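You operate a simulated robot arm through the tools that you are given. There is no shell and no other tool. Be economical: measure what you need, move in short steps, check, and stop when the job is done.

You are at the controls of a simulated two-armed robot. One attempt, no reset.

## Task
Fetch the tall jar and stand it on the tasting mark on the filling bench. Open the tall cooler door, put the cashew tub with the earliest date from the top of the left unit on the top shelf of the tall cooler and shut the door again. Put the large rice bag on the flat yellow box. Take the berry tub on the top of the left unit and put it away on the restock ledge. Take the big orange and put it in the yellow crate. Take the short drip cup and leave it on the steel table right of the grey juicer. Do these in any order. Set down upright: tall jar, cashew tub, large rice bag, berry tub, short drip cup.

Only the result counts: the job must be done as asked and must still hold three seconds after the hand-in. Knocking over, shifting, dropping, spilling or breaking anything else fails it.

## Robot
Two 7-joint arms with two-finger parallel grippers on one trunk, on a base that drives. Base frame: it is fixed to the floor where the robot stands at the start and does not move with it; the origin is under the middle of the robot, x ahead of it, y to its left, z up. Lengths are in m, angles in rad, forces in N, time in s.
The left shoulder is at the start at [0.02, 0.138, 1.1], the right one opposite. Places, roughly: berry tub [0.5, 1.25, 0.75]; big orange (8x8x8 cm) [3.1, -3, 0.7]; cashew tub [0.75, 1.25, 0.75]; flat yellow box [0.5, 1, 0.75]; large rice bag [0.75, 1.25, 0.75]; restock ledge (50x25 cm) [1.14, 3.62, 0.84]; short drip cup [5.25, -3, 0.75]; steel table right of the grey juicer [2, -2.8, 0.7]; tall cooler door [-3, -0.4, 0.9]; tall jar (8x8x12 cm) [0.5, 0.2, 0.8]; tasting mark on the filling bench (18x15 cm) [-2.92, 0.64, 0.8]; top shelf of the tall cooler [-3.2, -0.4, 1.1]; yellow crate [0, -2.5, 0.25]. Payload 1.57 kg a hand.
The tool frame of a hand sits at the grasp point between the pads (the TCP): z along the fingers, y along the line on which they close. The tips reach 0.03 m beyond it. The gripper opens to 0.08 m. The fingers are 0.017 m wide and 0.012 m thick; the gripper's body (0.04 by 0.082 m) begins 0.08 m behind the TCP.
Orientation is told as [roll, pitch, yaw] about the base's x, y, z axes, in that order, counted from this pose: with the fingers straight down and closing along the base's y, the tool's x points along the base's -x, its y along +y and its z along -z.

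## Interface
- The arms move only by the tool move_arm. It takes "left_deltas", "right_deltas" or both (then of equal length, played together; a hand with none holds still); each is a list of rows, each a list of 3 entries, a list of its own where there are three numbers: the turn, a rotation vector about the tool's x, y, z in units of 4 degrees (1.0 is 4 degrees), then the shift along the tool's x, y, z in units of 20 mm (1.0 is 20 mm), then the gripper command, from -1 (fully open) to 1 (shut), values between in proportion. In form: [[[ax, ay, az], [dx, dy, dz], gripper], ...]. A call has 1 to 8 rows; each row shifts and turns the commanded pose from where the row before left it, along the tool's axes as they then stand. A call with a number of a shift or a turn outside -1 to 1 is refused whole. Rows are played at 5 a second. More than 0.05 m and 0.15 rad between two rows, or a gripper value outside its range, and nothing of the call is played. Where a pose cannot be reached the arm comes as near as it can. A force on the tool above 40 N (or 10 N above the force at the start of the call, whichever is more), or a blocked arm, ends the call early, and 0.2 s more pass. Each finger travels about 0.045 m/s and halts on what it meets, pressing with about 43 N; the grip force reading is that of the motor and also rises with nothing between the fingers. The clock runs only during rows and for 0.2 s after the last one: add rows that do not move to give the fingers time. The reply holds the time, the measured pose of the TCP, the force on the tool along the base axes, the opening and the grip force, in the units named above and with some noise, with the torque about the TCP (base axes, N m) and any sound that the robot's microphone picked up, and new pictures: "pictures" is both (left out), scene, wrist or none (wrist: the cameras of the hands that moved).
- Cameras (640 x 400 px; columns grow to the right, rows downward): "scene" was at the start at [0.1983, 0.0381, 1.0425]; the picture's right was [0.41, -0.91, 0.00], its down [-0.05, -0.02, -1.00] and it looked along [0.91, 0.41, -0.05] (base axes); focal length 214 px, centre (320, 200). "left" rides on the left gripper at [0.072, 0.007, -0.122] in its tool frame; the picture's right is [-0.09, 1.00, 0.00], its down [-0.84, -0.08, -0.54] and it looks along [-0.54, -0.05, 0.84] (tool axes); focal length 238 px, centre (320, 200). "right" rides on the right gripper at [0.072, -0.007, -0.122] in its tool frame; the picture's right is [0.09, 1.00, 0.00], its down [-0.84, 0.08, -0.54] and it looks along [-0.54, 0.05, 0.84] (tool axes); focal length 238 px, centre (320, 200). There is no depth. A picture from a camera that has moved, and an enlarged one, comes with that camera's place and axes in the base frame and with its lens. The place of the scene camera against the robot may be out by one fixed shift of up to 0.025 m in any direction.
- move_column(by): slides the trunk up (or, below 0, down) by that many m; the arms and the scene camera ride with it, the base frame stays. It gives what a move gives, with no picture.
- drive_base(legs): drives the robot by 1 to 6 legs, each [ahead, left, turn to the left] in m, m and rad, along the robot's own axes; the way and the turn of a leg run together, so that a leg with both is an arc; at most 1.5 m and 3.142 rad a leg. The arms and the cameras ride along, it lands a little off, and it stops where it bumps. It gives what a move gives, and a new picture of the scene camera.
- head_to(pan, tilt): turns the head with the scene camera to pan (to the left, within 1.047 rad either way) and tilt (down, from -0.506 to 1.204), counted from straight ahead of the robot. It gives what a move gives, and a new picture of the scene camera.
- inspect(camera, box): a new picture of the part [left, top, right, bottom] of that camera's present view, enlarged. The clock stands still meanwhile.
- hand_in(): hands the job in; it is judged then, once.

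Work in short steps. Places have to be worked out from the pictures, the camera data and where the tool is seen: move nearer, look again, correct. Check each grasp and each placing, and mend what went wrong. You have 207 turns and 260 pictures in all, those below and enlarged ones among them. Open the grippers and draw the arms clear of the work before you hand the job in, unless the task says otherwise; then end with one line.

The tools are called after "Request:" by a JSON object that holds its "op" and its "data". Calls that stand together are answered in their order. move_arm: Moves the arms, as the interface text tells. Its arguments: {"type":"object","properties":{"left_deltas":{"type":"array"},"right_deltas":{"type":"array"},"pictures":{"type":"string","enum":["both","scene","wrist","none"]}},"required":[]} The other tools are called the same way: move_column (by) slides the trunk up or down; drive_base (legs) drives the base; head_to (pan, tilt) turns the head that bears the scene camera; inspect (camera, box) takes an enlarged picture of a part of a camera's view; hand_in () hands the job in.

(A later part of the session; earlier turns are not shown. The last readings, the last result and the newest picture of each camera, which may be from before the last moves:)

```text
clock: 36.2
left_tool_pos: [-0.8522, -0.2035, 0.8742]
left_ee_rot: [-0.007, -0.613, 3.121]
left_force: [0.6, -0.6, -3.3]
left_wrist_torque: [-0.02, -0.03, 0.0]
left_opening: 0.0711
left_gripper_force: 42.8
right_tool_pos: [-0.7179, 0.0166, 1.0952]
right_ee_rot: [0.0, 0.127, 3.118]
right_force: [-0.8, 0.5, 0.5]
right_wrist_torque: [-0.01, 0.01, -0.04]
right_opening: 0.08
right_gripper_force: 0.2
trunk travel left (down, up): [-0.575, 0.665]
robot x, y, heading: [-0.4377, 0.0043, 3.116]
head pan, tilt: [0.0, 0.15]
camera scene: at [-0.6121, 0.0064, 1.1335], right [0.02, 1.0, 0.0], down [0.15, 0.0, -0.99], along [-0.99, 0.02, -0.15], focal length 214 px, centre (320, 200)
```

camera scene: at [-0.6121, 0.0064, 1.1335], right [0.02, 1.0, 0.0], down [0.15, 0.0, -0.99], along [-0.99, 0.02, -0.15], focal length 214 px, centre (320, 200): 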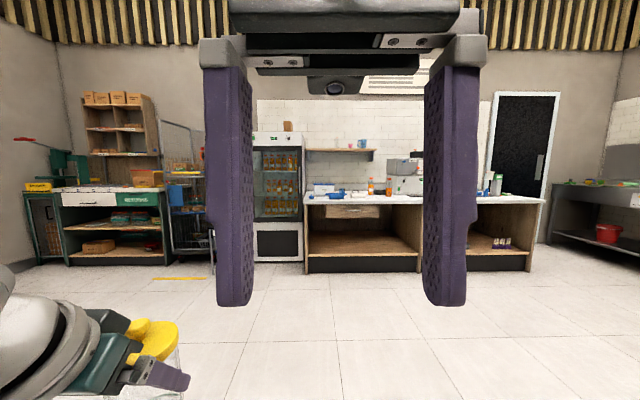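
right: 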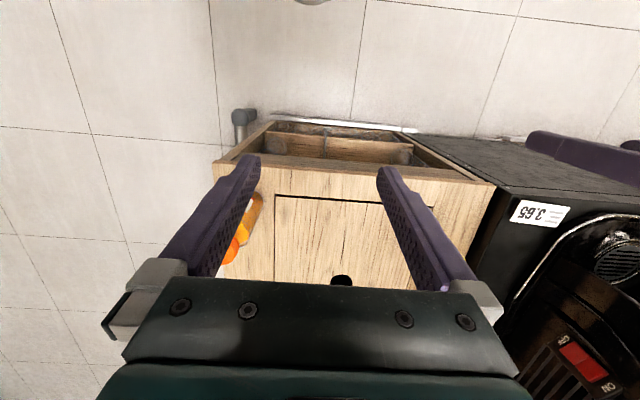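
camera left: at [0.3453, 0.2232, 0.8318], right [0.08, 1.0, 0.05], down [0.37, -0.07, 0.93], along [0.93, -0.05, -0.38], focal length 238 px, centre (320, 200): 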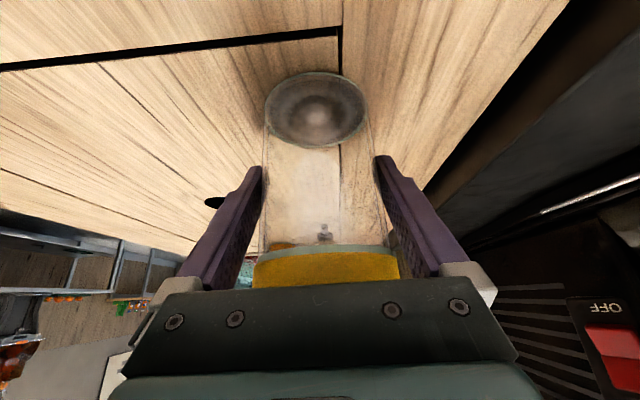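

The filling bench is the white counter ahead. I move the right hand out of the camera's view and drive up to the bench, stopping short.

Request:
{"op": "move_arm", "data": {"right_deltas": [[[0, 0, 0], [0.5, -1, 0], -1], [[0, 0, 0], [0.5, -1, 0], -1], [[0, 0, 0], [0.5, -1, 0], -1], [[0, 0, 0], [0.5, -1, 0], -1], [[0, 0, 0], [0.5, -1, 0], -1], [[0, 0, 0], [0.5, -1, 0], -1], [[0, 0, 0], [0, -1, 0], -1], [[0, 0, 0], [0, -1, 0], -1]], "pictures": "none"}}

Request:
{"op": "head_to", "data": {"pan": 0.2, "tilt": 0.45}}

Request:
{"op": "drive_base", "data": {"legs": [[0.88, -0.4, 0], [0.88, -0.4, 0.025]]}}

```text
clock: 37.4
left_tool_pos: [-0.8517, -0.2041, 0.8731]
left_ee_rot: [-0.008, -0.609, 3.12]
left_force: [0.1, 0.4, -2.9]
left_wrist_torque: [0.02, -0.04, 0.0]
left_opening: 0.071
left_gripper_force: 42.5
right_tool_pos: [-0.6526, 0.1285, 1.0663]
right_ee_rot: [-0.154, 0.241, 3.106]
right_force: [0.3, 0.4, -0.5]
right_wrist_torque: [-0.02, 0.0, 0.0]
right_opening: 0.0799
right_gripper_force: 0.2
trunk travel left (down, up): [-0.575, 0.665]
robot x, y, heading: [-0.4364, 0.0029, 3.121]
head pan, tilt: [0.0, 0.15]
stopped in row 6 (right hand): the arm was blocked; the commanded pose is now the measured one
```

```text
clock: 38.2
left_tool_pos: [-0.8522, -0.2043, 0.8727]
left_ee_rot: [-0.007, -0.612, 3.12]
left_force: [-0.9, 0.0, -3.8]
left_wrist_torque: [0.0, 0.01, 0.0]
left_opening: 0.0708
left_gripper_force: 43.2
right_tool_pos: [-0.653, 0.1292, 1.066]
right_ee_rot: [-0.156, 0.243, 3.106]
right_force: [0.4, -0.6, -0.2]
right_wrist_torque: [0.01, 0.01, -0.02]
right_opening: 0.08
right_gripper_force: 0.0
trunk travel left (down, up): [-0.575, 0.665]
robot x, y, heading: [-0.4333, 0.0034, 3.115]
head pan, tilt: [0.201, 0.45]
camera scene: at [-0.6099, -0.0118, 1.1057], right [-0.18, 0.98, 0.0], down [0.43, 0.08, -0.9], along [-0.89, -0.16, -0.43], focal length 214 px, centre (320, 200)
```

scene: 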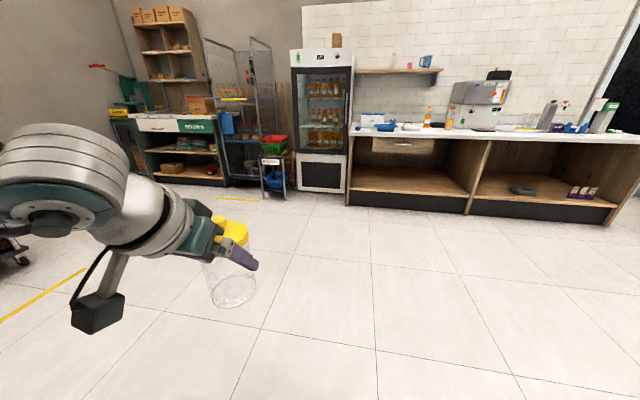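

```text
clock: 48.0
left_tool_pos: [-2.6064, 0.6066, 0.8726]
left_ee_rot: [-0.007, -0.613, -3.131]
left_force: [-0.1, -0.2, -2.7]
left_wrist_torque: [0.04, -0.01, 0.01]
left_opening: 0.0709
left_gripper_force: 42.7
right_tool_pos: [-2.4166, 0.9453, 1.0644]
right_ee_rot: [-0.156, 0.242, 3.135]
right_force: [0.7, 0.0, -0.4]
right_wrist_torque: [-0.01, 0.03, 0.0]
right_opening: 0.08
right_gripper_force: 0.1
trunk travel left (down, up): [-0.575, 0.665]
robot x, y, heading: [-2.1934, 0.828, -3.136]
head pan, tilt: [0.201, 0.45]
camera scene: at [-2.369, 0.8052, 1.1056], right [-0.21, 0.98, 0.0], down [0.43, 0.09, -0.9], along [-0.88, -0.19, -0.44], focal length 214 px, centre (320, 200)
```

scene: 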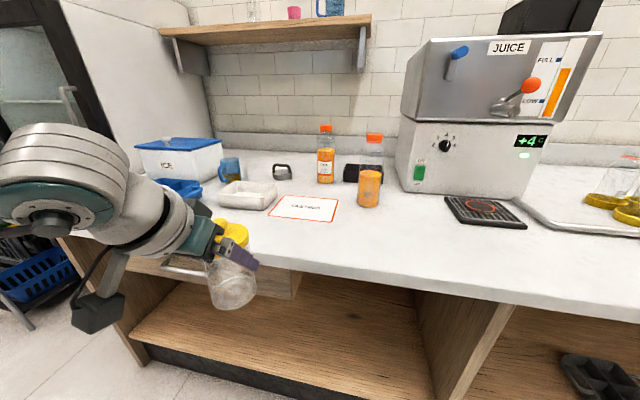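

The tasting mark is at about [-2.92, 0.64, 0.80], bench edge near x = -2.68. I raise the column and drive in closer.

Request:
{"op": "move_column", "data": {"by": 0.07}}

Request:
{"op": "drive_base", "data": {"legs": [[0.14, -0.034, 0]]}}

```text
clock: 49.0
left_tool_pos: [-2.6058, 0.6064, 0.9439]
left_ee_rot: [-0.008, -0.611, -3.133]
left_force: [0.5, -0.6, -3.8]
left_wrist_torque: [-0.01, 0.0, -0.04]
left_opening: 0.071
left_gripper_force: 43.0
right_tool_pos: [-2.4169, 0.9444, 1.1372]
right_ee_rot: [-0.155, 0.244, 3.135]
right_force: [-0.6, -0.1, 0.1]
right_wrist_torque: [-0.01, -0.02, 0.0]
right_opening: 0.0802
right_gripper_force: 0.0
trunk travel left (down, up): [-0.645, 0.595]
robot x, y, heading: [-2.1946, 0.8273, -3.137]
head pan, tilt: [0.201, 0.45]
```

```text
clock: 50.4
left_tool_pos: [-2.7452, 0.6389, 0.9441]
left_ee_rot: [-0.007, -0.611, -3.131]
left_force: [0.3, 0.3, -2.5]
left_wrist_torque: [0.02, -0.05, 0.03]
left_opening: 0.0711
left_gripper_force: 43.1
right_tool_pos: [-2.5548, 0.9783, 1.136]
right_ee_rot: [-0.155, 0.245, 3.135]
right_force: [0.8, 0.5, -0.8]
right_wrist_torque: [-0.02, 0.02, 0.02]
right_opening: 0.08
right_gripper_force: 0.1
trunk travel left (down, up): [-0.645, 0.595]
robot x, y, heading: [-2.3351, 0.857, -3.138]
head pan, tilt: [0.201, 0.45]
camera scene: at [-2.5086, 0.8381, 1.1757], right [-0.21, 0.98, 0.0], down [0.43, 0.09, -0.9], along [-0.88, -0.19, -0.44], focal length 214 px, centre (320, 200)
```

scene: 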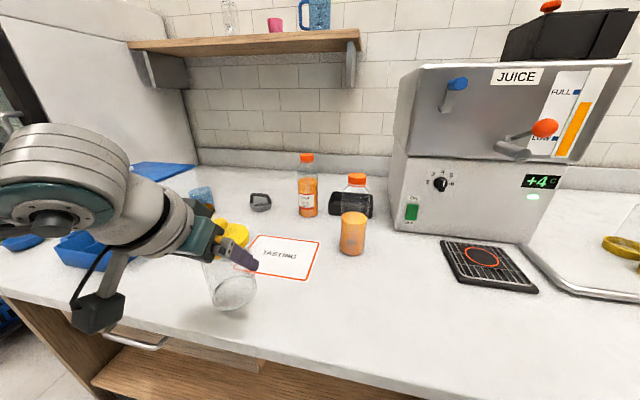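

The mark centre is about [-2.912, 0.65]. I extend the arm 16 cm forward at this height.

Request:
{"op": "move_arm", "data": {"left_deltas": [[[0, 0, 0], [-0.82, -0.06, 0.57], 1], [[0, 0, 0], [-0.82, -0.06, 0.57], 1], [[0, 0, 0], [-0.82, -0.06, 0.57], 1], [[0, 0, 0], [-0.82, -0.06, 0.57], 1], [[0, 0, 0], [-0.82, -0.06, 0.57], 1], [[0, 0, 0], [-0.82, -0.06, 0.57], 1], [[0, 0, 0], [-0.82, -0.06, 0.57], 1], [[0, 0, 0], [-0.82, -0.06, 0.57], 1]]}}

```text
clock: 52.2
left_tool_pos: [-2.9047, 0.6487, 0.9446]
left_ee_rot: [-0.006, -0.613, -3.134]
left_force: [-0.2, 0.1, -3.1]
left_wrist_torque: [0.01, -0.03, -0.03]
left_opening: 0.0709
left_gripper_force: 43.3
right_tool_pos: [-2.5554, 0.978, 1.1376]
right_ee_rot: [-0.156, 0.245, 3.135]
right_force: [0.5, -0.8, 0.3]
right_wrist_torque: [-0.03, -0.01, 0.01]
right_opening: 0.0802
right_gripper_force: 0.0
trunk travel left (down, up): [-0.645, 0.595]
robot x, y, heading: [-2.3345, 0.8537, -3.138]
head pan, tilt: [0.201, 0.45]
camera scene: at [-2.5086, 0.8383, 1.1756], right [-0.21, 0.98, 0.0], down [0.43, 0.09, -0.9], along [-0.88, -0.19, -0.44], focal length 214 px, centre (320, 200)
camera left: at [-2.7752, 0.6436, 1.0029], right [-0.07, -1.0, 0.05], down [-0.37, 0.07, 0.93], along [-0.93, 0.05, -0.38], focal length 238 px, centre (320, 200)
```

scene: 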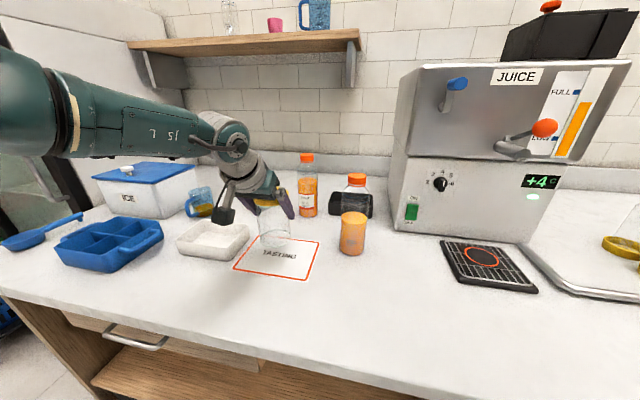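
left: 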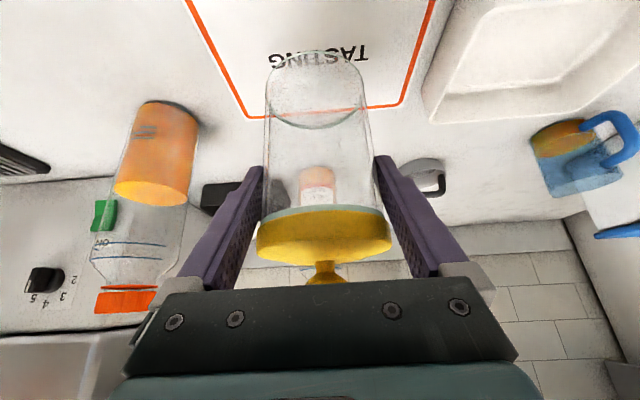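

By the wrist view the mark centre is [-2.92, 0.645]; the jar is about 1 cm short. I shift 8 mm and lower with the column.

Request:
{"op": "move_arm", "data": {"left_deltas": [[[0, 0, 0], [-0.33, 0.15, 0.23], 1]], "pictures": "none"}}

Request:
{"op": "move_column", "data": {"by": -0.07}}

Request:
{"op": "move_arm", "data": {"left_deltas": [[[0, 0, 0], [0.14, 0, 0.2], 1], [[0, 0, 0], [0, 0, 0], 1]]}}

```text
clock: 52.6
left_tool_pos: [-2.9086, 0.645, 0.9421]
left_ee_rot: [-0.01, -0.61, -3.131]
left_force: [0.3, 0.0, -2.3]
left_wrist_torque: [-0.01, 0.01, 0.01]
left_opening: 0.0709
left_gripper_force: 43.1
left hand out of reach, approached as far as the arm can: row 1
right_tool_pos: [-2.5549, 0.9776, 1.1364]
right_ee_rot: [-0.156, 0.245, 3.135]
right_force: [-0.5, -0.1, -0.4]
right_wrist_torque: [0.01, 0.0, 0.03]
right_opening: 0.0799
right_gripper_force: 0.0
trunk travel left (down, up): [-0.645, 0.595]
robot x, y, heading: [-2.3334, 0.8572, -3.131]
head pan, tilt: [0.201, 0.45]
```

```text
clock: 53.7
left_tool_pos: [-2.9116, 0.6437, 0.8743]
left_ee_rot: [-0.005, -0.617, -3.132]
left_force: [-2.3, -2.0, 12.8]
left_wrist_torque: [-1.15, 0.5, 0.15]
left_opening: 0.0709
left_gripper_force: 42.6
right_tool_pos: [-2.5563, 0.9772, 1.0667]
right_ee_rot: [-0.154, 0.241, 3.135]
right_force: [-0.3, 0.1, 0.5]
right_wrist_torque: [0.01, 0.04, 0.01]
right_opening: 0.0801
right_gripper_force: 0.1
trunk travel left (down, up): [-0.575, 0.665]
robot x, y, heading: [-2.3324, 0.8556, -3.137]
head pan, tilt: [0.201, 0.45]
```

```text
clock: 54.3
left_tool_pos: [-2.9101, 0.6447, 0.8675]
left_ee_rot: [-0.006, -0.615, -3.131]
left_force: [-2.8, 0.3, 9.8]
left_wrist_torque: [-0.15, 0.48, -0.13]
left_opening: 0.0704
left_gripper_force: 43.0
right_tool_pos: [-2.5578, 0.9773, 1.0666]
right_ee_rot: [-0.156, 0.242, 3.133]
right_force: [-0.1, -0.2, -0.3]
right_wrist_torque: [0.0, 0.02, 0.0]
right_opening: 0.08
right_gripper_force: 0.1
trunk travel left (down, up): [-0.575, 0.665]
robot x, y, heading: [-2.3328, 0.8516, -3.135]
head pan, tilt: [0.201, 0.45]
camera scene: at [-2.5103, 0.8376, 1.1059], right [-0.21, 0.98, 0.0], down [0.42, 0.09, -0.9], along [-0.88, -0.19, -0.43], focal length 214 px, centre (320, 200)
camera left: at [-2.78, 0.639, 0.9262], right [-0.07, -1.0, 0.05], down [-0.37, 0.07, 0.93], along [-0.93, 0.05, -0.38], focal length 238 px, centre (320, 200)
```

scene: 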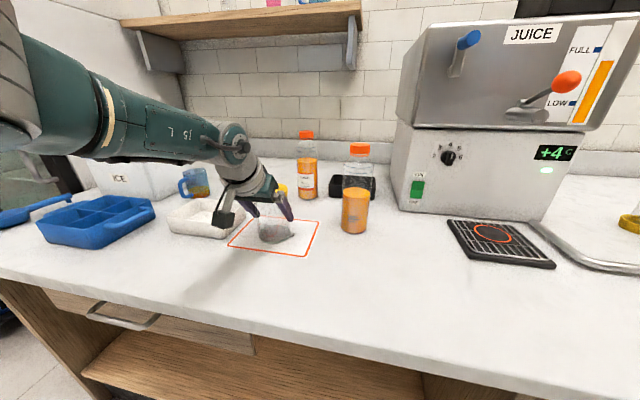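
left: 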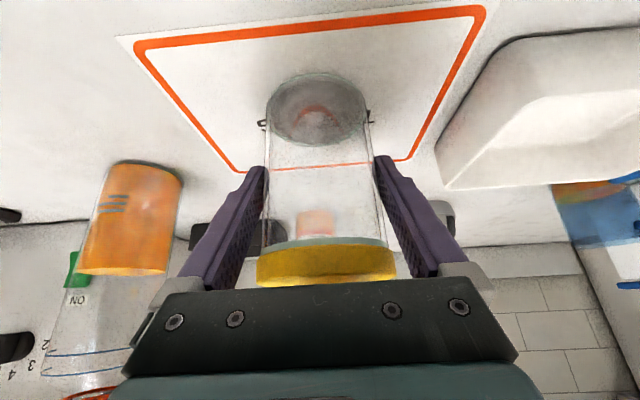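

The jar stands on the mark (upward force, centred). I open and draw straight back.

Request:
{"op": "move_arm", "data": {"left_deltas": [[[0, 0, 0], [0, 0, 0], 0.6], [[0, 0, 0], [0, 0, 0], -1], [[0, 0, 0], [0, 0, 0], -1], [[0, 0, 0], [0.4, 0, -0.27], -1], [[0, 0, 0], [0.82, 0, -0.57], -1], [[0, 0, 0], [0.82, 0, -0.57], -1], [[0, 0, 0], [0.82, 0, -0.57], -1], [[0, 0, 0], [0.82, 0, -0.57], -1]]}}

```text
clock: 56.1
left_tool_pos: [-2.8171, 0.6444, 0.8654]
left_ee_rot: [-0.009, -0.611, -3.131]
left_force: [0.1, 0.4, -0.3]
left_wrist_torque: [0.04, -0.02, -0.01]
left_opening: 0.08
left_gripper_force: 0.1
left hand out of reach, approached as far as the arm can: row 4
right_tool_pos: [-2.5549, 0.9766, 1.0668]
right_ee_rot: [-0.155, 0.245, 3.134]
right_force: [0.7, -0.5, -0.5]
right_wrist_torque: [0.05, 0.0, -0.04]
right_opening: 0.0801
right_gripper_force: 0.1
trunk travel left (down, up): [-0.575, 0.665]
robot x, y, heading: [-2.3331, 0.8588, -3.136]
head pan, tilt: [0.201, 0.45]
camera scene: at [-2.5086, 0.8379, 1.1057], right [-0.21, 0.98, 0.0], down [0.43, 0.09, -0.9], along [-0.88, -0.19, -0.44], focal length 214 px, centre (320, 200)
camera left: at [-2.6877, 0.6401, 0.9244], right [-0.07, -1.0, 0.05], down [-0.37, 0.07, 0.92], along [-0.92, 0.05, -0.38], focal length 238 px, centre (320, 200)
```

scene: 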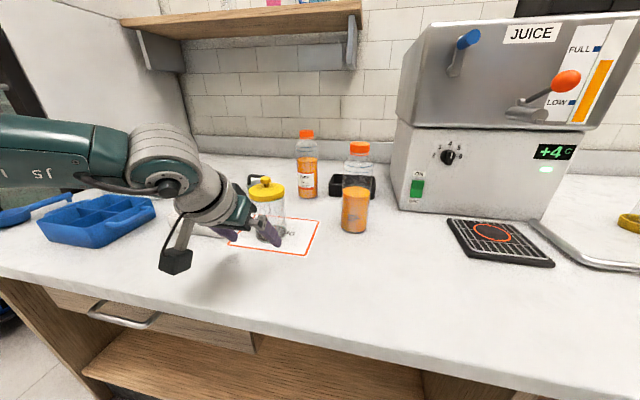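
left: 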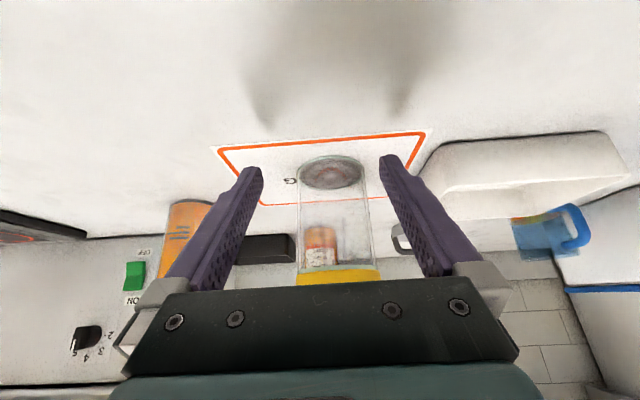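

Jar stands on the mark, upright. I back away and go look at the cooler.

Request:
{"op": "drive_base", "data": {"legs": [[-0.5, 0, 0], [0, 1.2, 0]]}}

Request:
{"op": "head_to", "data": {"pan": 0, "tilt": 0.1}}

```text
clock: 64.6
left_tool_pos: [-2.3263, -0.5329, 0.8665]
left_ee_rot: [-0.006, -0.611, 3.139]
left_force: [-0.5, 0.1, 0.0]
left_wrist_torque: [0.02, -0.02, 0.0]
left_opening: 0.0798
left_gripper_force: 0.0
right_tool_pos: [-2.0593, -0.2045, 1.0659]
right_ee_rot: [-0.155, 0.241, 3.121]
right_force: [-0.4, -0.2, 0.0]
right_wrist_torque: [0.02, 0.01, 0.0]
right_opening: 0.08
right_gripper_force: 0.0
trunk travel left (down, up): [-0.575, 0.665]
robot x, y, heading: [-1.8408, -0.3286, 3.144]
head pan, tilt: [0.201, 0.45]
camera scene: at [-2.0143, -0.3448, 1.1057], right [-0.19, 0.98, 0.0], down [0.43, 0.08, -0.9], along [-0.88, -0.17, -0.44], focal length 214 px, centre (320, 200)
```

scene: 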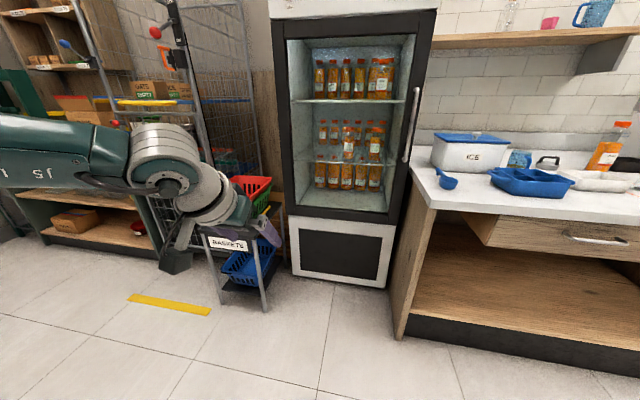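

```text
clock: 65.5
left_tool_pos: [-2.3251, -0.5332, 0.8681]
left_ee_rot: [-0.008, -0.61, 3.137]
left_force: [-0.2, 0.0, -0.5]
left_wrist_torque: [0.06, -0.02, -0.02]
left_opening: 0.0799
left_gripper_force: 0.0
right_tool_pos: [-2.0591, -0.2048, 1.0672]
right_ee_rot: [-0.155, 0.243, 3.12]
right_force: [-0.2, 0.2, 0.3]
right_wrist_torque: [0.0, 0.03, 0.01]
right_opening: 0.0799
right_gripper_force: 0.1
trunk travel left (down, up): [-0.575, 0.665]
robot x, y, heading: [-1.8382, -0.327, 3.134]
head pan, tilt: [0.0, 0.099]
camera scene: at [-2.0162, -0.3264, 1.1382], right [0.01, 1.0, 0.0], down [0.1, 0.0, -0.99], along [-0.99, 0.01, -0.1], focal length 214 px, centre (320, 200)
```

scene: 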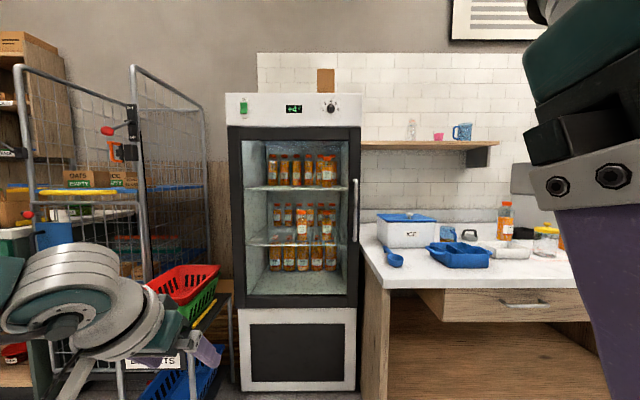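

The cooler front is near x = -3.0, handle on the right at about [-2.96, -0.16, 0.87–1.13], hinge on the left. I tuck the left hand back and tilt the right hand forward for the handle.

Request:
{"op": "move_arm", "data": {"left_deltas": [[[0, 1, 0], [0.5, 0, -0.8], -1], [[0, 1, 0], [0.5, 0, -0.8], -1], [[0, 1, 0], [0.6, 0, -0.7], -1], [[0, 1, 0], [0.7, 0, -0.6], -1], [[0, 1, 0], [0.8, 0, -0.5], -1], [[0, 1, 0], [0.9, 0, -0.3], -1], [[0, 1, 0], [1, 0, -0.2], -1], [[0, 1, 0], [1, 0, -0.2], -1]], "right_deltas": [[[0, -1, 0], [-0.8, 0, 0], -1], [[0, -1, 0], [-0.8, 0, 0], -1], [[0, -1, 0], [-0.8, 0, 0], -1], [[0, -1, 0], [-0.8, 0, 0], -1], [[0, -1, 0], [-0.8, 0, 0.1], -1], [[0, -1, 0], [-0.8, 0, 0.2], -1], [[0, -1, 0], [-0.6, 0, 0.2], -1], [[0, -1, 0], [0, 0, 0], -1]], "pictures": "none"}}

Request:
{"op": "move_arm", "data": {"right_deltas": [[[0, -1, 0], [-0.8, 0, 0.3], -1], [[0, -1, 0], [-0.7, 0, 0.3], -1], [[0, -1, 0], [0, 0, 0], -1], [[0, -1, 0], [0, 0, 0], -1], [[0, -1, 0], [0, 0, 0], -1]], "pictures": "scene"}}

```text
clock: 67.2
left_tool_pos: [-2.1789, -0.5355, 0.9007]
left_ee_rot: [-0.005, -0.053, 3.133]
left_force: [-0.2, 0.0, 0.1]
left_wrist_torque: [-0.02, 0.03, 0.02]
left_opening: 0.08
left_gripper_force: 0.1
right_tool_pos: [-2.1679, -0.2042, 1.0505]
right_ee_rot: [-0.156, -0.31, -3.074]
right_force: [0.5, 0.4, 0.2]
right_wrist_torque: [-0.02, -0.01, 0.02]
right_opening: 0.0799
right_gripper_force: 0.1
trunk travel left (down, up): [-0.575, 0.665]
robot x, y, heading: [-1.8421, -0.3256, 3.135]
head pan, tilt: [0.0, 0.099]
```

```text
clock: 68.5
left_tool_pos: [-2.1785, -0.5349, 0.9005]
left_ee_rot: [-0.005, -0.053, 3.136]
left_force: [0.3, -0.2, 0.0]
left_wrist_torque: [0.0, 0.02, 0.0]
left_opening: 0.0799
left_gripper_force: 0.2
right_tool_pos: [-2.2008, -0.2047, 1.0504]
right_ee_rot: [-0.189, -0.654, -3.01]
right_force: [-0.4, 0.9, -0.5]
right_wrist_torque: [-0.01, 0.0, -0.03]
right_opening: 0.08
right_gripper_force: 0.1
trunk travel left (down, up): [-0.575, 0.665]
robot x, y, heading: [-1.8395, -0.3282, 3.132]
head pan, tilt: [0.0, 0.099]
camera scene: at [-2.0161, -0.3264, 1.1383], right [0.01, 1.0, 0.0], down [0.1, 0.0, -1.0], along [-0.99, 0.01, -0.1], focal length 214 px, centre (320, 200)
```

scene: 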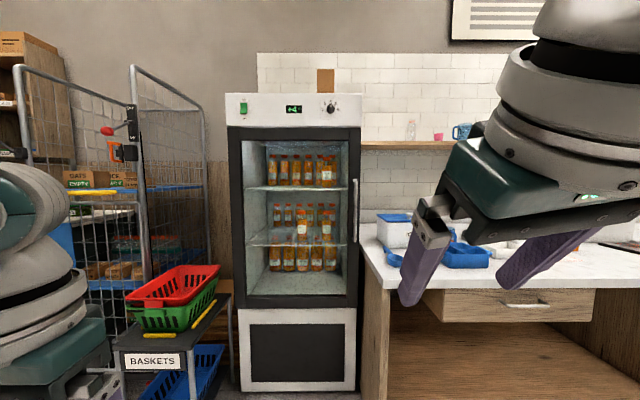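

Right hand tilts fine. I level its roll and drive up to the cooler.

Request:
{"op": "move_arm", "data": {"right_deltas": [[[-0.85, 0, 0.65], [0, 0, 0], -1], [[-0.85, 0, 0.65], [0, 0, 0], -1]], "pictures": "none"}}

Request:
{"op": "drive_base", "data": {"legs": [[0.53, -0.045, 0]]}}

Request:
{"op": "inspect", "data": {"camera": "right", "box": [0, 0, 640, 400]}}

```text
clock: 69.0
left_tool_pos: [-2.1791, -0.5336, 0.9011]
left_ee_rot: [-0.004, -0.053, 3.137]
left_force: [-0.1, 0.7, 0.0]
left_wrist_torque: [0.04, -0.01, -0.01]
left_opening: 0.0802
left_gripper_force: 0.0
right_tool_pos: [-2.2004, -0.2061, 1.05]
right_ee_rot: [-0.001, -0.662, -3.122]
right_force: [-0.5, -0.3, -0.3]
right_wrist_torque: [0.0, -0.05, 0.01]
right_opening: 0.0799
right_gripper_force: 0.1
trunk travel left (down, up): [-0.575, 0.665]
robot x, y, heading: [-1.839, -0.327, 3.133]
head pan, tilt: [0.0, 0.099]
```

```text
clock: 72.2
left_tool_pos: [-2.7201, -0.487, 0.901]
left_ee_rot: [-0.006, -0.052, 3.136]
left_force: [-0.1, -0.9, -0.4]
left_wrist_torque: [0.03, 0.02, 0.01]
left_opening: 0.0799
left_gripper_force: 0.0
right_tool_pos: [-2.741, -0.1576, 1.0504]
right_ee_rot: [-0.001, -0.661, -3.124]
right_force: [-0.7, 0.9, 0.0]
right_wrist_torque: [-0.03, 0.01, 0.01]
right_opening: 0.0799
right_gripper_force: 0.2
trunk travel left (down, up): [-0.575, 0.665]
robot x, y, heading: [-2.3809, -0.2816, 3.141]
head pan, tilt: [0.0, 0.099]
camera scene: at [-2.5564, -0.2786, 1.1383], right [0.01, 1.0, 0.0], down [0.1, 0.0, -1.0], along [-0.99, 0.01, -0.1], focal length 214 px, centre (320, 200)
```

scene: 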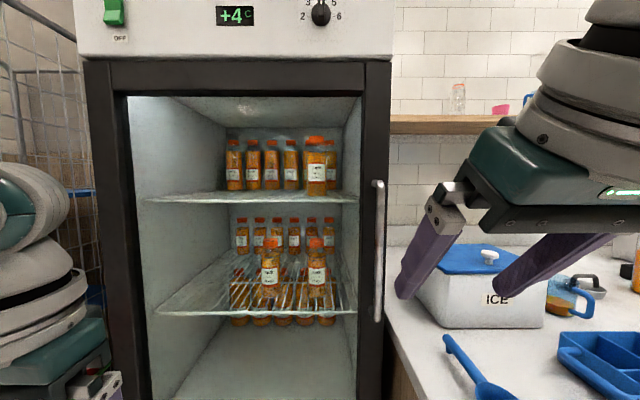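

```text
1.00 times, centred on (320, 200) of right (not enlarged: the box is as wide or as high as the picture)
camera zoom: at [-2.6086, -0.1494, 1.1027], right [0.09, -0.99, -0.06], down [-0.33, -0.08, 0.94], along [-0.94, -0.07, -0.33], focal length 238 px, centre (320, 200)
```

zoom: 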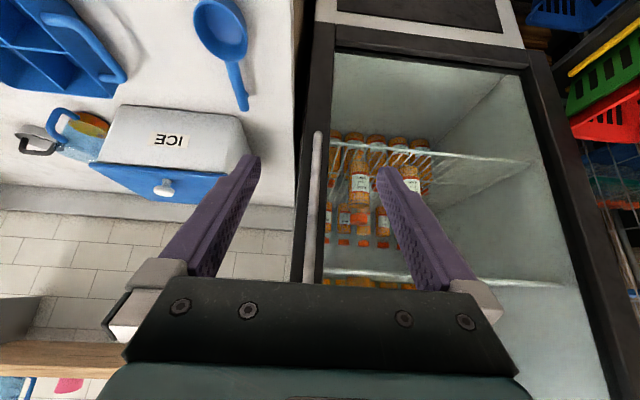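

The handle bar is at about [-2.94, -0.163]. I edge the base 6 cm ahead and extend the open right hand around the bar.

Request:
{"op": "drive_base", "data": {"legs": [[0.06, 0, 0]]}}

Request:
{"op": "move_arm", "data": {"right_deltas": [[[0, 0, 0], [-0.66, 0.03, 0.78], -1], [[0, 0, 0], [-0.66, 0.03, 0.78], -1], [[0, 0, 0], [-0.66, 0.03, 0.78], -1], [[0, 0, 0], [-0.66, 0.03, 0.78], -1], [[0, 0, 0], [-0.66, 0.03, 0.78], -1]]}}

```text
clock: 73.2
left_tool_pos: [-2.7796, -0.4875, 0.9015]
left_ee_rot: [-0.005, -0.052, 3.135]
left_force: [0.1, -0.2, 0.1]
left_wrist_torque: [-0.04, -0.02, 0.04]
left_opening: 0.0799
left_gripper_force: 0.1
right_tool_pos: [-2.8007, -0.1569, 1.0508]
right_ee_rot: [-0.002, -0.662, -3.121]
right_force: [0.5, 0.5, 0.3]
right_wrist_torque: [-0.01, 0.0, -0.01]
right_opening: 0.0802
right_gripper_force: 0.1
trunk travel left (down, up): [-0.575, 0.665]
robot x, y, heading: [-2.4431, -0.2781, 3.14]
head pan, tilt: [0.0, 0.099]
camera scene: at [-2.6165, -0.2781, 1.1383], right [0.01, 1.0, 0.0], down [0.1, 0.0, -1.0], along [-1.0, 0.01, -0.1], focal length 214 px, centre (320, 200)
```

scene: 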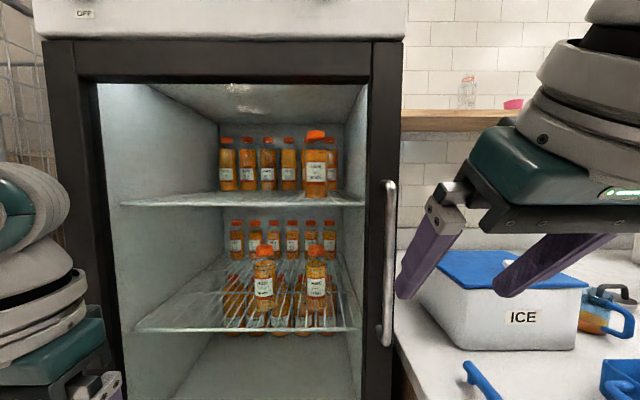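

```text
clock: 74.3
left_tool_pos: [-2.7793, -0.4872, 0.9015]
left_ee_rot: [-0.005, -0.052, 3.134]
left_force: [0.0, 0.6, -0.6]
left_wrist_torque: [-0.02, -0.02, 0.0]
left_opening: 0.0801
left_gripper_force: 0.0
right_tool_pos: [-2.8995, -0.1611, 1.0295]
right_ee_rot: [-0.002, -0.662, -3.123]
right_force: [-0.3, 0.4, -0.4]
right_wrist_torque: [-0.01, 0.01, 0.0]
right_opening: 0.0802
right_gripper_force: 0.1
trunk travel left (down, up): [-0.575, 0.665]
robot x, y, heading: [-2.4393, -0.2781, 3.134]
head pan, tilt: [0.0, 0.099]
camera scene: at [-2.6163, -0.2781, 1.1383], right [0.01, 1.0, 0.0], down [0.1, 0.0, -1.0], along [-0.99, 0.01, -0.1], focal length 214 px, centre (320, 200)
camera right: at [-2.7689, -0.1536, 1.0809], right [0.09, -0.99, -0.06], down [-0.33, -0.08, 0.94], along [-0.94, -0.07, -0.33], focal length 238 px, centre (320, 200)
```

scene: 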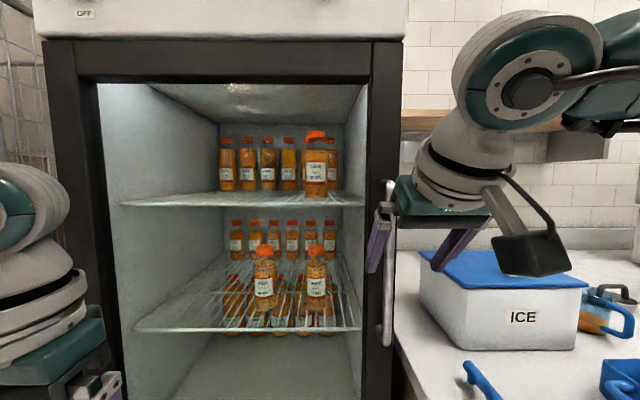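
right: 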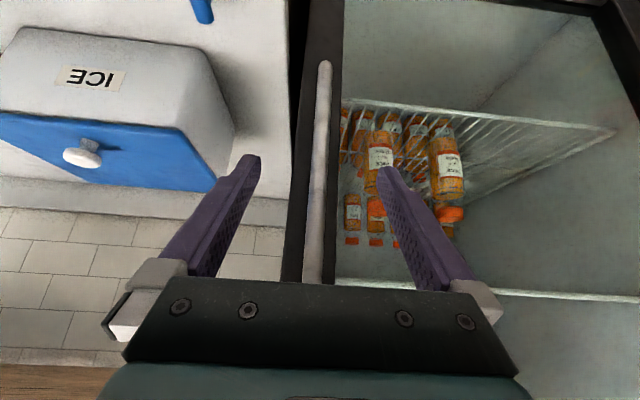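

The bar runs between the fingers at x ≈ -2.945. Forward 4 cm more, then close.

Request:
{"op": "move_arm", "data": {"right_deltas": [[[0, 0, 0], [-0.79, 0, 0.61], -1], [[0, 0, 0], [-0.79, 0, 0.61], -1], [[0, 0, 0], [0, 0, 0], 1], [[0, 0, 0], [0, 0, 0], 1], [[0, 0, 0], [0, 0, 0], 1], [[0, 0, 0], [0, 0, 0], 1], [[0, 0, 0], [0, 0, 0], 1]]}}

```text
clock: 76.0
left_tool_pos: [-2.7791, -0.4879, 0.9015]
left_ee_rot: [-0.005, -0.053, 3.133]
left_force: [0.5, -1.0, -0.4]
left_wrist_torque: [0.02, -0.02, -0.03]
left_opening: 0.0801
left_gripper_force: 0.0
right_tool_pos: [-2.9401, -0.1633, 1.0295]
right_ee_rot: [-0.001, -0.661, -3.123]
right_force: [0.4, -0.5, 0.3]
right_wrist_torque: [0.02, 0.03, -0.01]
right_opening: 0.0148
right_gripper_force: 23.8
trunk travel left (down, up): [-0.575, 0.665]
robot x, y, heading: [-2.4402, -0.2795, 3.136]
head pan, tilt: [0.0, 0.099]
camera scene: at [-2.6163, -0.2781, 1.1383], right [0.01, 1.0, 0.0], down [0.1, 0.0, -1.0], along [-0.99, 0.01, -0.1], focal length 214 px, centre (320, 200)
camera right: at [-2.8084, -0.1558, 1.0818], right [0.09, -0.99, -0.06], down [-0.33, -0.08, 0.94], along [-0.94, -0.07, -0.33], focal length 238 px, centre (320, 200)
```

scene: 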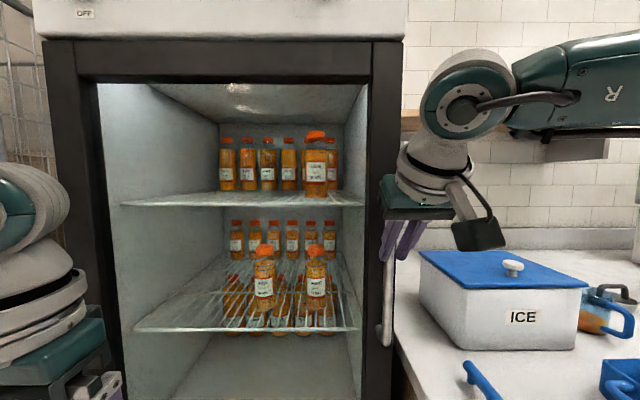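
right: 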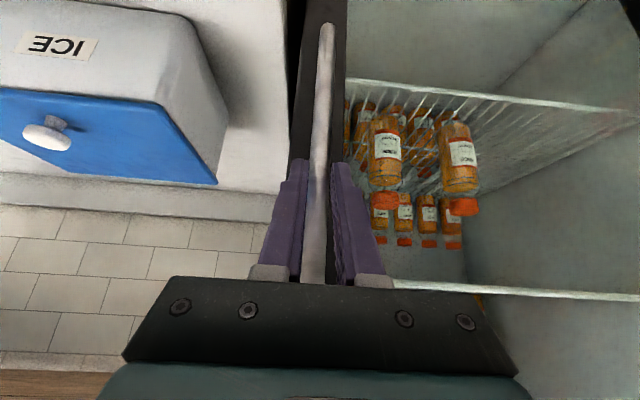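

The bar is gripped. I swing the door by turning the whole base about the hinge (≈[-2.98, -0.735]), a small leg first.

Request:
{"op": "drive_base", "data": {"legs": [[-0.068, 0.081, -0.15]]}}

```text
clock: 77.1
left_tool_pos: [-2.7457, -0.5201, 0.901]
left_ee_rot: [-0.005, -0.054, 2.985]
left_force: [0.6, 0.7, 0.1]
left_wrist_torque: [0.0, 0.02, 0.01]
left_opening: 0.08
left_gripper_force: 0.0
right_tool_pos: [-2.8553, -0.1754, 1.03]
right_ee_rot: [-0.005, -0.661, 3.007]
right_force: [-0.4, 0.4, -0.8]
right_wrist_torque: [-0.02, -0.02, -0.02]
right_opening: 0.0
right_gripper_force: 20.9
trunk travel left (down, up): [-0.575, 0.665]
robot x, y, heading: [-2.3781, -0.3676, 2.988]
head pan, tilt: [0.0, 0.099]
camera scene: at [-2.5523, -0.3353, 1.1383], right [0.16, 0.99, 0.0], down [0.1, -0.02, -0.99], along [-0.98, 0.16, -0.1], focal length 214 px, centre (320, 200)
```

scene: 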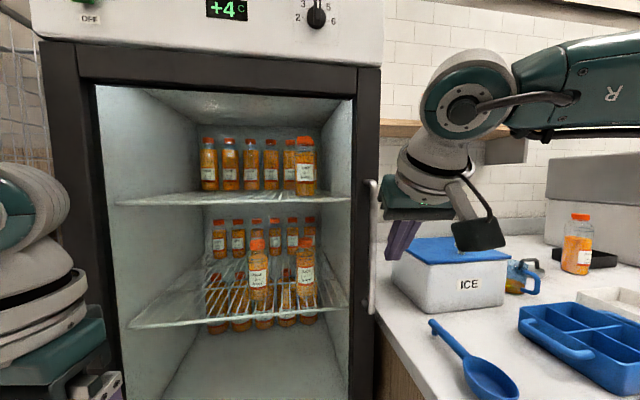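

The grip slipped off; the door seal holds. I open the fingers, return the base, and regrip deeper with a longer squeeze.

Request:
{"op": "move_arm", "data": {"right_deltas": [[[0, 0, 0], [0, 0, 0], -1], [[0, 0, 0], [0, 0, 0], -1], [[0, 0, 0], [0, 0, 0], -1], [[0, 0, 0], [0, 0, 0], -1], [[0, 0, 0], [0, 0, 0], -1]], "pictures": "none"}}

Request:
{"op": "drive_base", "data": {"legs": [[0.068, -0.081, 0.15]]}}

Request:
{"op": "inspect", "data": {"camera": "right", "box": [0, 0, 640, 400]}}

```text
clock: 78.3
left_tool_pos: [-2.7451, -0.5191, 0.9013]
left_ee_rot: [-0.005, -0.052, 2.983]
left_force: [-0.3, 0.3, 1.0]
left_wrist_torque: [0.0, -0.02, -0.03]
left_opening: 0.08
left_gripper_force: 0.1
right_tool_pos: [-2.8553, -0.1759, 1.03]
right_ee_rot: [-0.002, -0.662, 3.01]
right_force: [0.0, -0.5, -0.8]
right_wrist_torque: [-0.01, -0.02, -0.02]
right_opening: 0.0801
right_gripper_force: 0.1
trunk travel left (down, up): [-0.575, 0.665]
robot x, y, heading: [-2.3805, -0.3679, 2.988]
head pan, tilt: [0.0, 0.099]
```

```text
clock: 79.5
left_tool_pos: [-2.7773, -0.4853, 0.9015]
left_ee_rot: [-0.006, -0.052, 3.133]
left_force: [-0.3, 0.9, 0.3]
left_wrist_torque: [-0.02, -0.02, 0.01]
left_opening: 0.0799
left_gripper_force: 0.1
right_tool_pos: [-2.9388, -0.1635, 1.0301]
right_ee_rot: [0.0, -0.662, -3.125]
right_force: [0.0, 0.1, 0.3]
right_wrist_torque: [-0.05, 0.0, 0.01]
right_opening: 0.0801
right_gripper_force: 0.2
trunk travel left (down, up): [-0.575, 0.665]
robot x, y, heading: [-2.4373, -0.2792, 3.131]
head pan, tilt: [0.0, 0.099]
camera scene: at [-2.6149, -0.2775, 1.1383], right [0.01, 1.0, 0.0], down [0.1, 0.0, -1.0], along [-0.99, 0.01, -0.1], focal length 214 px, centre (320, 200)
```

scene: 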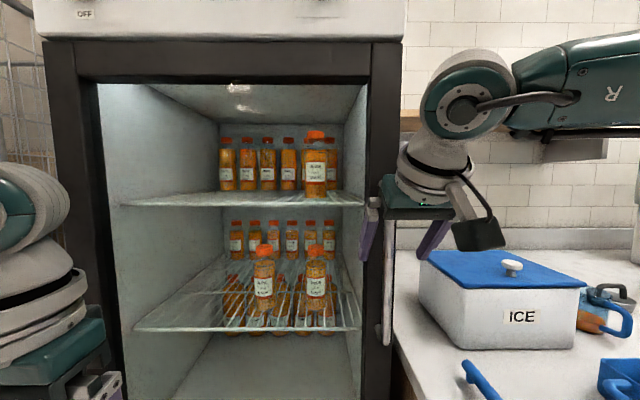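

```text
1.00 times, centred on (320, 200) of right (not enlarged: the box is as wide or as high as the picture)
camera zoom: at [-2.8069, -0.1551, 1.0819], right [0.09, -0.99, -0.06], down [-0.33, -0.08, 0.94], along [-0.94, -0.07, -0.33], focal length 238 px, centre (320, 200)
```

zoom: 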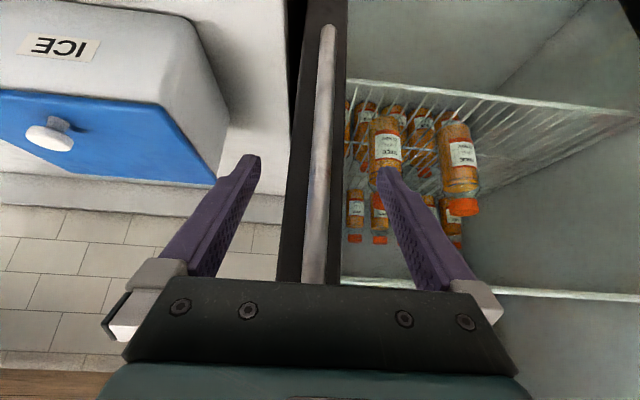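

The bar is at about x = -2.955, so I go 1.6 cm deeper, squeeze for longer, then pull with the arm watching the force.

Request:
{"op": "move_arm", "data": {"right_deltas": [[[0, 0, 0], [-0.6, 0, 0.47], -1], [[0, 0, 0], [0, 0, 0], 1], [[0, 0, 0], [0, 0, 0], 1], [[0, 0, 0], [0, 0, 0], 1], [[0, 0, 0], [0, 0, 0], 1], [[0, 0, 0], [0, 0, 0], 1], [[0, 0, 0], [0, 0, 0], 1], [[0, 0, 0], [0, 0, 0], 1]], "pictures": "wrist"}}

Request:
{"op": "move_arm", "data": {"right_deltas": [[[0, 0, 0], [0.2, 0, -0.15], 1], [[0, 0, 0], [0.2, 0, -0.15], 1], [[0, 0, 0], [0.2, 0, -0.15], 1]], "pictures": "none"}}

```text
clock: 81.3
left_tool_pos: [-2.7772, -0.4869, 0.9012]
left_ee_rot: [-0.005, -0.053, 3.132]
left_force: [-0.1, -0.2, 0.0]
left_wrist_torque: [-0.02, -0.01, -0.01]
left_opening: 0.08
left_gripper_force: 0.0
right_tool_pos: [-2.9537, -0.1628, 1.0297]
right_ee_rot: [0.001, -0.661, -3.123]
right_force: [-0.8, -2.8, 0.1]
right_wrist_torque: [-0.06, -0.1, 0.02]
right_opening: 0.0158
right_gripper_force: 31.4
trunk travel left (down, up): [-0.575, 0.665]
robot x, y, heading: [-2.4389, -0.2803, 3.131]
head pan, tilt: [0.0, 0.099]
camera right: at [-2.8216, -0.156, 1.081], right [0.09, -0.99, -0.06], down [-0.33, -0.08, 0.94], along [-0.94, -0.07, -0.33], focal length 238 px, centre (320, 200)
```

right: 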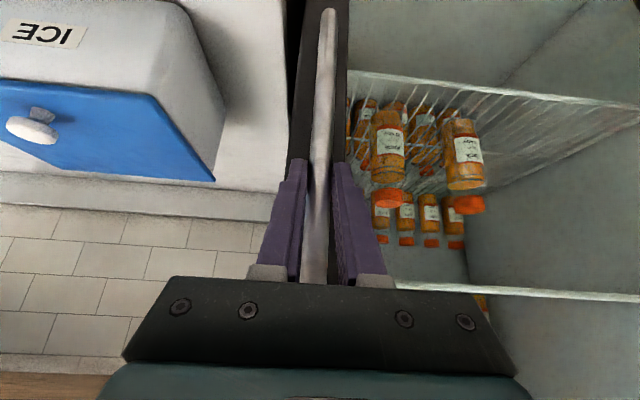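

```text
clock: 82.1
left_tool_pos: [-2.7786, -0.4883, 0.9025]
left_ee_rot: [-0.005, -0.052, 3.133]
left_force: [0.8, 0.1, -0.5]
left_wrist_torque: [-0.03, -0.01, 0.01]
left_opening: 0.0803
left_gripper_force: 0.0
right_tool_pos: [-2.9388, -0.165, 1.0284]
right_ee_rot: [0.003, -0.66, -3.122]
right_force: [-7.4, -6.8, -8.3]
right_wrist_torque: [-0.13, 0.41, 0.15]
right_opening: 0.0157
right_gripper_force: 31.1
trunk travel left (down, up): [-0.575, 0.665]
robot x, y, heading: [-2.4384, -0.28, 3.134]
head pan, tilt: [0.0, 0.099]
```

It moves with about 7 N of pull. I keep pulling gently and look.

Request:
{"op": "move_arm", "data": {"right_deltas": [[[0, 0, 0], [0.3, 0, -0.23], 1], [[0, 0, 0], [0.3, 0, -0.23], 1], [[0, 0, 0], [0.3, 0, -0.23], 1], [[0, 0, 0], [0.3, 0, -0.23], 1]]}}

```text
clock: 83.1
left_tool_pos: [-2.7775, -0.4901, 0.9018]
left_ee_rot: [-0.002, -0.052, 3.135]
left_force: [0.6, 0.3, -0.1]
left_wrist_torque: [-0.01, 0.01, 0.01]
left_opening: 0.0801
left_gripper_force: 0.0
right_tool_pos: [-2.9068, -0.1687, 1.0287]
right_ee_rot: [0.011, -0.661, -3.122]
right_force: [-4.6, -23.7, -8.5]
right_wrist_torque: [0.11, -0.67, 0.4]
right_opening: 0.0157
right_gripper_force: 31.6
trunk travel left (down, up): [-0.575, 0.665]
robot x, y, heading: [-2.4399, -0.281, 3.135]
head pan, tilt: [0.0, 0.099]
camera scene: at [-2.6146, -0.2813, 1.1383], right [0.01, 1.0, 0.0], down [0.1, -0.01, -0.99], along [-0.99, 0.01, -0.1], focal length 214 px, centre (320, 200)
camera right: at [-2.7765, -0.16, 1.0811], right [0.1, -0.99, -0.05], down [-0.33, -0.08, 0.94], along [-0.94, -0.08, -0.33], focal length 238 px, centre (320, 200)
```

scene: 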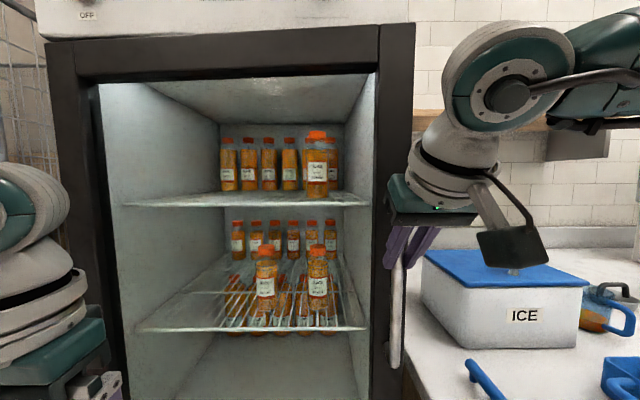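
right: 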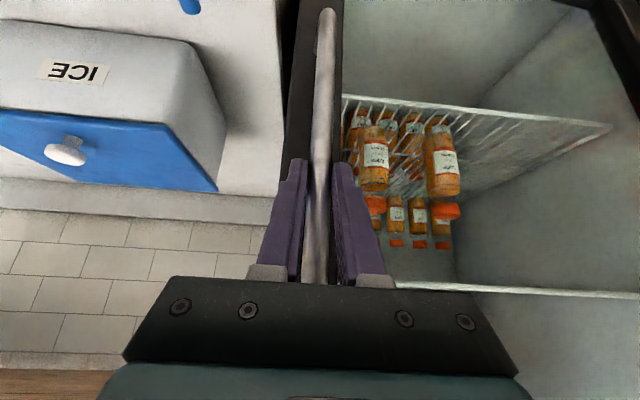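

The door is coming open. Now I carry it on by turning the base about the hinge.

Request:
{"op": "drive_base", "data": {"legs": [[-0.034, 0.044, -0.075]]}}

```text
clock: 84.0
left_tool_pos: [-2.7592, -0.5115, 0.9017]
left_ee_rot: [-0.004, -0.052, 3.058]
left_force: [0.6, -0.2, 0.2]
left_wrist_torque: [-0.01, 0.02, 0.0]
left_opening: 0.0799
left_gripper_force: 0.1
right_tool_pos: [-2.8671, -0.1795, 1.0287]
right_ee_rot: [0.01, -0.662, 3.085]
right_force: [-6.5, -23.8, -8.5]
right_wrist_torque: [0.07, -0.19, 0.33]
right_opening: 0.016
right_gripper_force: 31.3
trunk travel left (down, up): [-0.575, 0.665]
robot x, y, heading: [-2.4081, -0.3247, 3.06]
head pan, tilt: [0.0, 0.099]
camera scene: at [-2.5821, -0.3125, 1.1382], right [0.08, 1.0, 0.0], down [0.1, -0.01, -0.99], along [-0.99, 0.08, -0.1], focal length 214 px, centre (320, 200)
```

scene: 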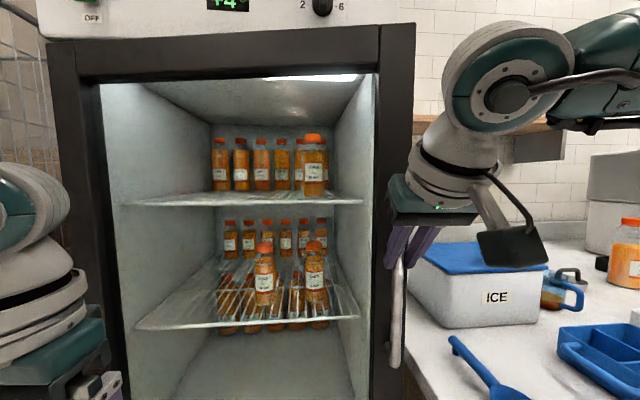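

Working. I continue with three more arc legs.

Request:
{"op": "drive_base", "data": {"legs": [[-0.068, 0.082, -0.15], [-0.068, 0.082, -0.15], [-0.068, 0.082, -0.15]]}}

```text
clock: 86.3
left_tool_pos: [-2.703, -0.5876, 0.9011]
left_ee_rot: [-0.006, -0.052, 2.754]
left_force: [-0.1, 0.1, -0.1]
left_wrist_torque: [0.01, -0.01, 0.02]
left_opening: 0.0798
left_gripper_force: 0.1
right_tool_pos: [-2.7093, -0.2502, 1.0292]
right_ee_rot: [0.023, -0.665, 2.801]
right_force: [-3.9, -7.4, -2.5]
right_wrist_torque: [0.44, -0.05, 0.27]
right_opening: 0.0158
right_gripper_force: 30.9
trunk travel left (down, up): [-0.575, 0.665]
robot x, y, heading: [-2.31, -0.5217, 2.757]
head pan, tilt: [0.0, 0.099]
stopped in leg 3: the force on the tool passed its limit at 45 N (the readings are from after the stop); the commanded pose is now the measured one
camera scene: at [-2.474, -0.4482, 1.1384], right [0.38, 0.93, 0.0], down [0.09, -0.04, -1.0], along [-0.92, 0.37, -0.1], focal length 214 px, centre (320, 200)
```

scene: 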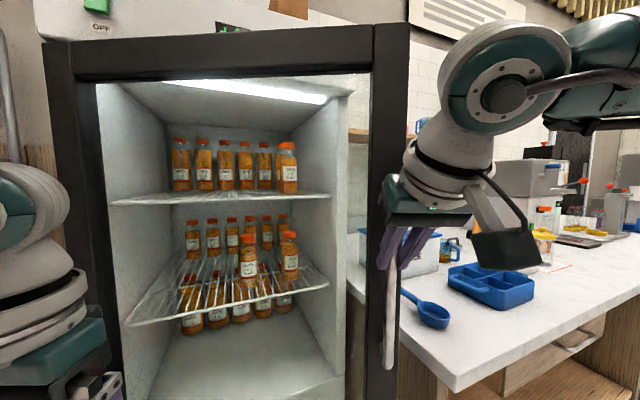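

The door is open about 26°. Before going on I check clearance to the basket stand on my left.

Request:
{"op": "head_to", "data": {"pan": 0.7, "tilt": 0.5}}

```text
clock: 87.3
left_tool_pos: [-2.7034, -0.5895, 0.9034]
left_ee_rot: [-0.004, -0.052, 2.756]
left_force: [0.0, -1.3, 0.3]
left_wrist_torque: [0.01, -0.03, -0.01]
left_opening: 0.0799
left_gripper_force: 0.0
right_tool_pos: [-2.7088, -0.2506, 1.03]
right_ee_rot: [0.023, -0.664, 2.795]
right_force: [-7.6, -12.2, -4.4]
right_wrist_torque: [0.39, -0.2, 0.23]
right_opening: 0.0158
right_gripper_force: 31.7
trunk travel left (down, up): [-0.575, 0.665]
robot x, y, heading: [-2.3113, -0.5193, 2.761]
head pan, tilt: [0.7, 0.499]
camera scene: at [-2.4755, -0.5119, 1.1014], right [-0.31, 0.95, 0.0], down [0.45, 0.15, -0.88], along [-0.84, -0.27, -0.48], focal length 214 px, centre (320, 200)
```

scene: 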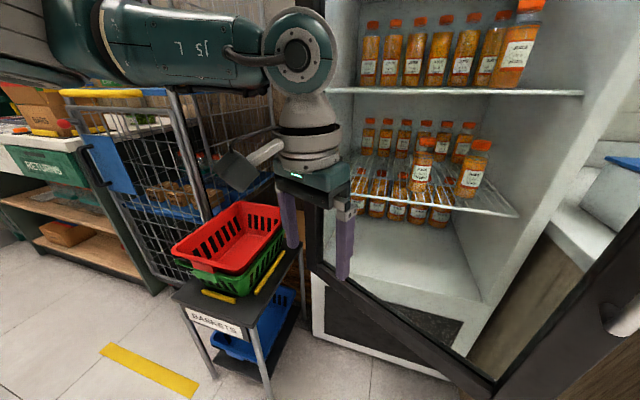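

The stand is low and clear of the arm. Two more arc legs using the refined hinge [-3.014, -0.721].

Request:
{"op": "drive_base", "data": {"legs": [[-0.06, 0.092, -0.14], [-0.067, 0.087, -0.15]]}}

```text
clock: 89.3
left_tool_pos: [-2.6827, -0.6842, 0.9008]
left_ee_rot: [-0.011, -0.052, 2.462]
left_force: [-0.2, 0.2, 1.0]
left_wrist_torque: [-0.02, 0.04, -0.03]
left_opening: 0.0799
left_gripper_force: 0.1
right_tool_pos: [-2.5874, -0.3574, 1.0289]
right_ee_rot: [0.009, -0.66, 2.505]
right_force: [16.4, 14.5, 0.5]
right_wrist_torque: [0.76, -0.23, -0.38]
right_opening: 0.0156
right_gripper_force: 31.3
trunk travel left (down, up): [-0.575, 0.665]
robot x, y, heading: [-2.2929, -0.7375, 2.461]
head pan, tilt: [0.7, 0.499]
camera scene: at [-2.4413, -0.6726, 1.1009], right [-0.02, 1.0, 0.0], down [0.48, 0.01, -0.88], along [-0.88, -0.02, -0.48], focal length 214 px, centre (320, 200)
```

scene: 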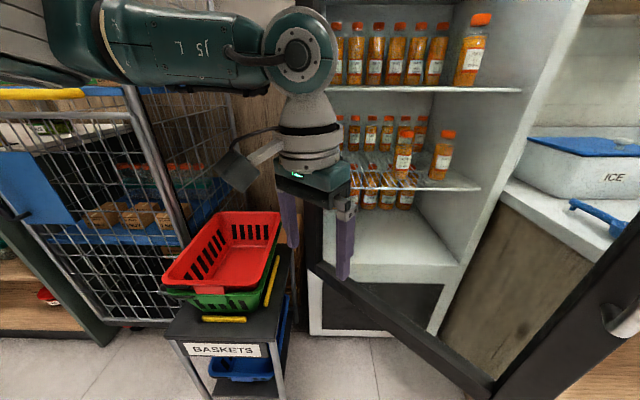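

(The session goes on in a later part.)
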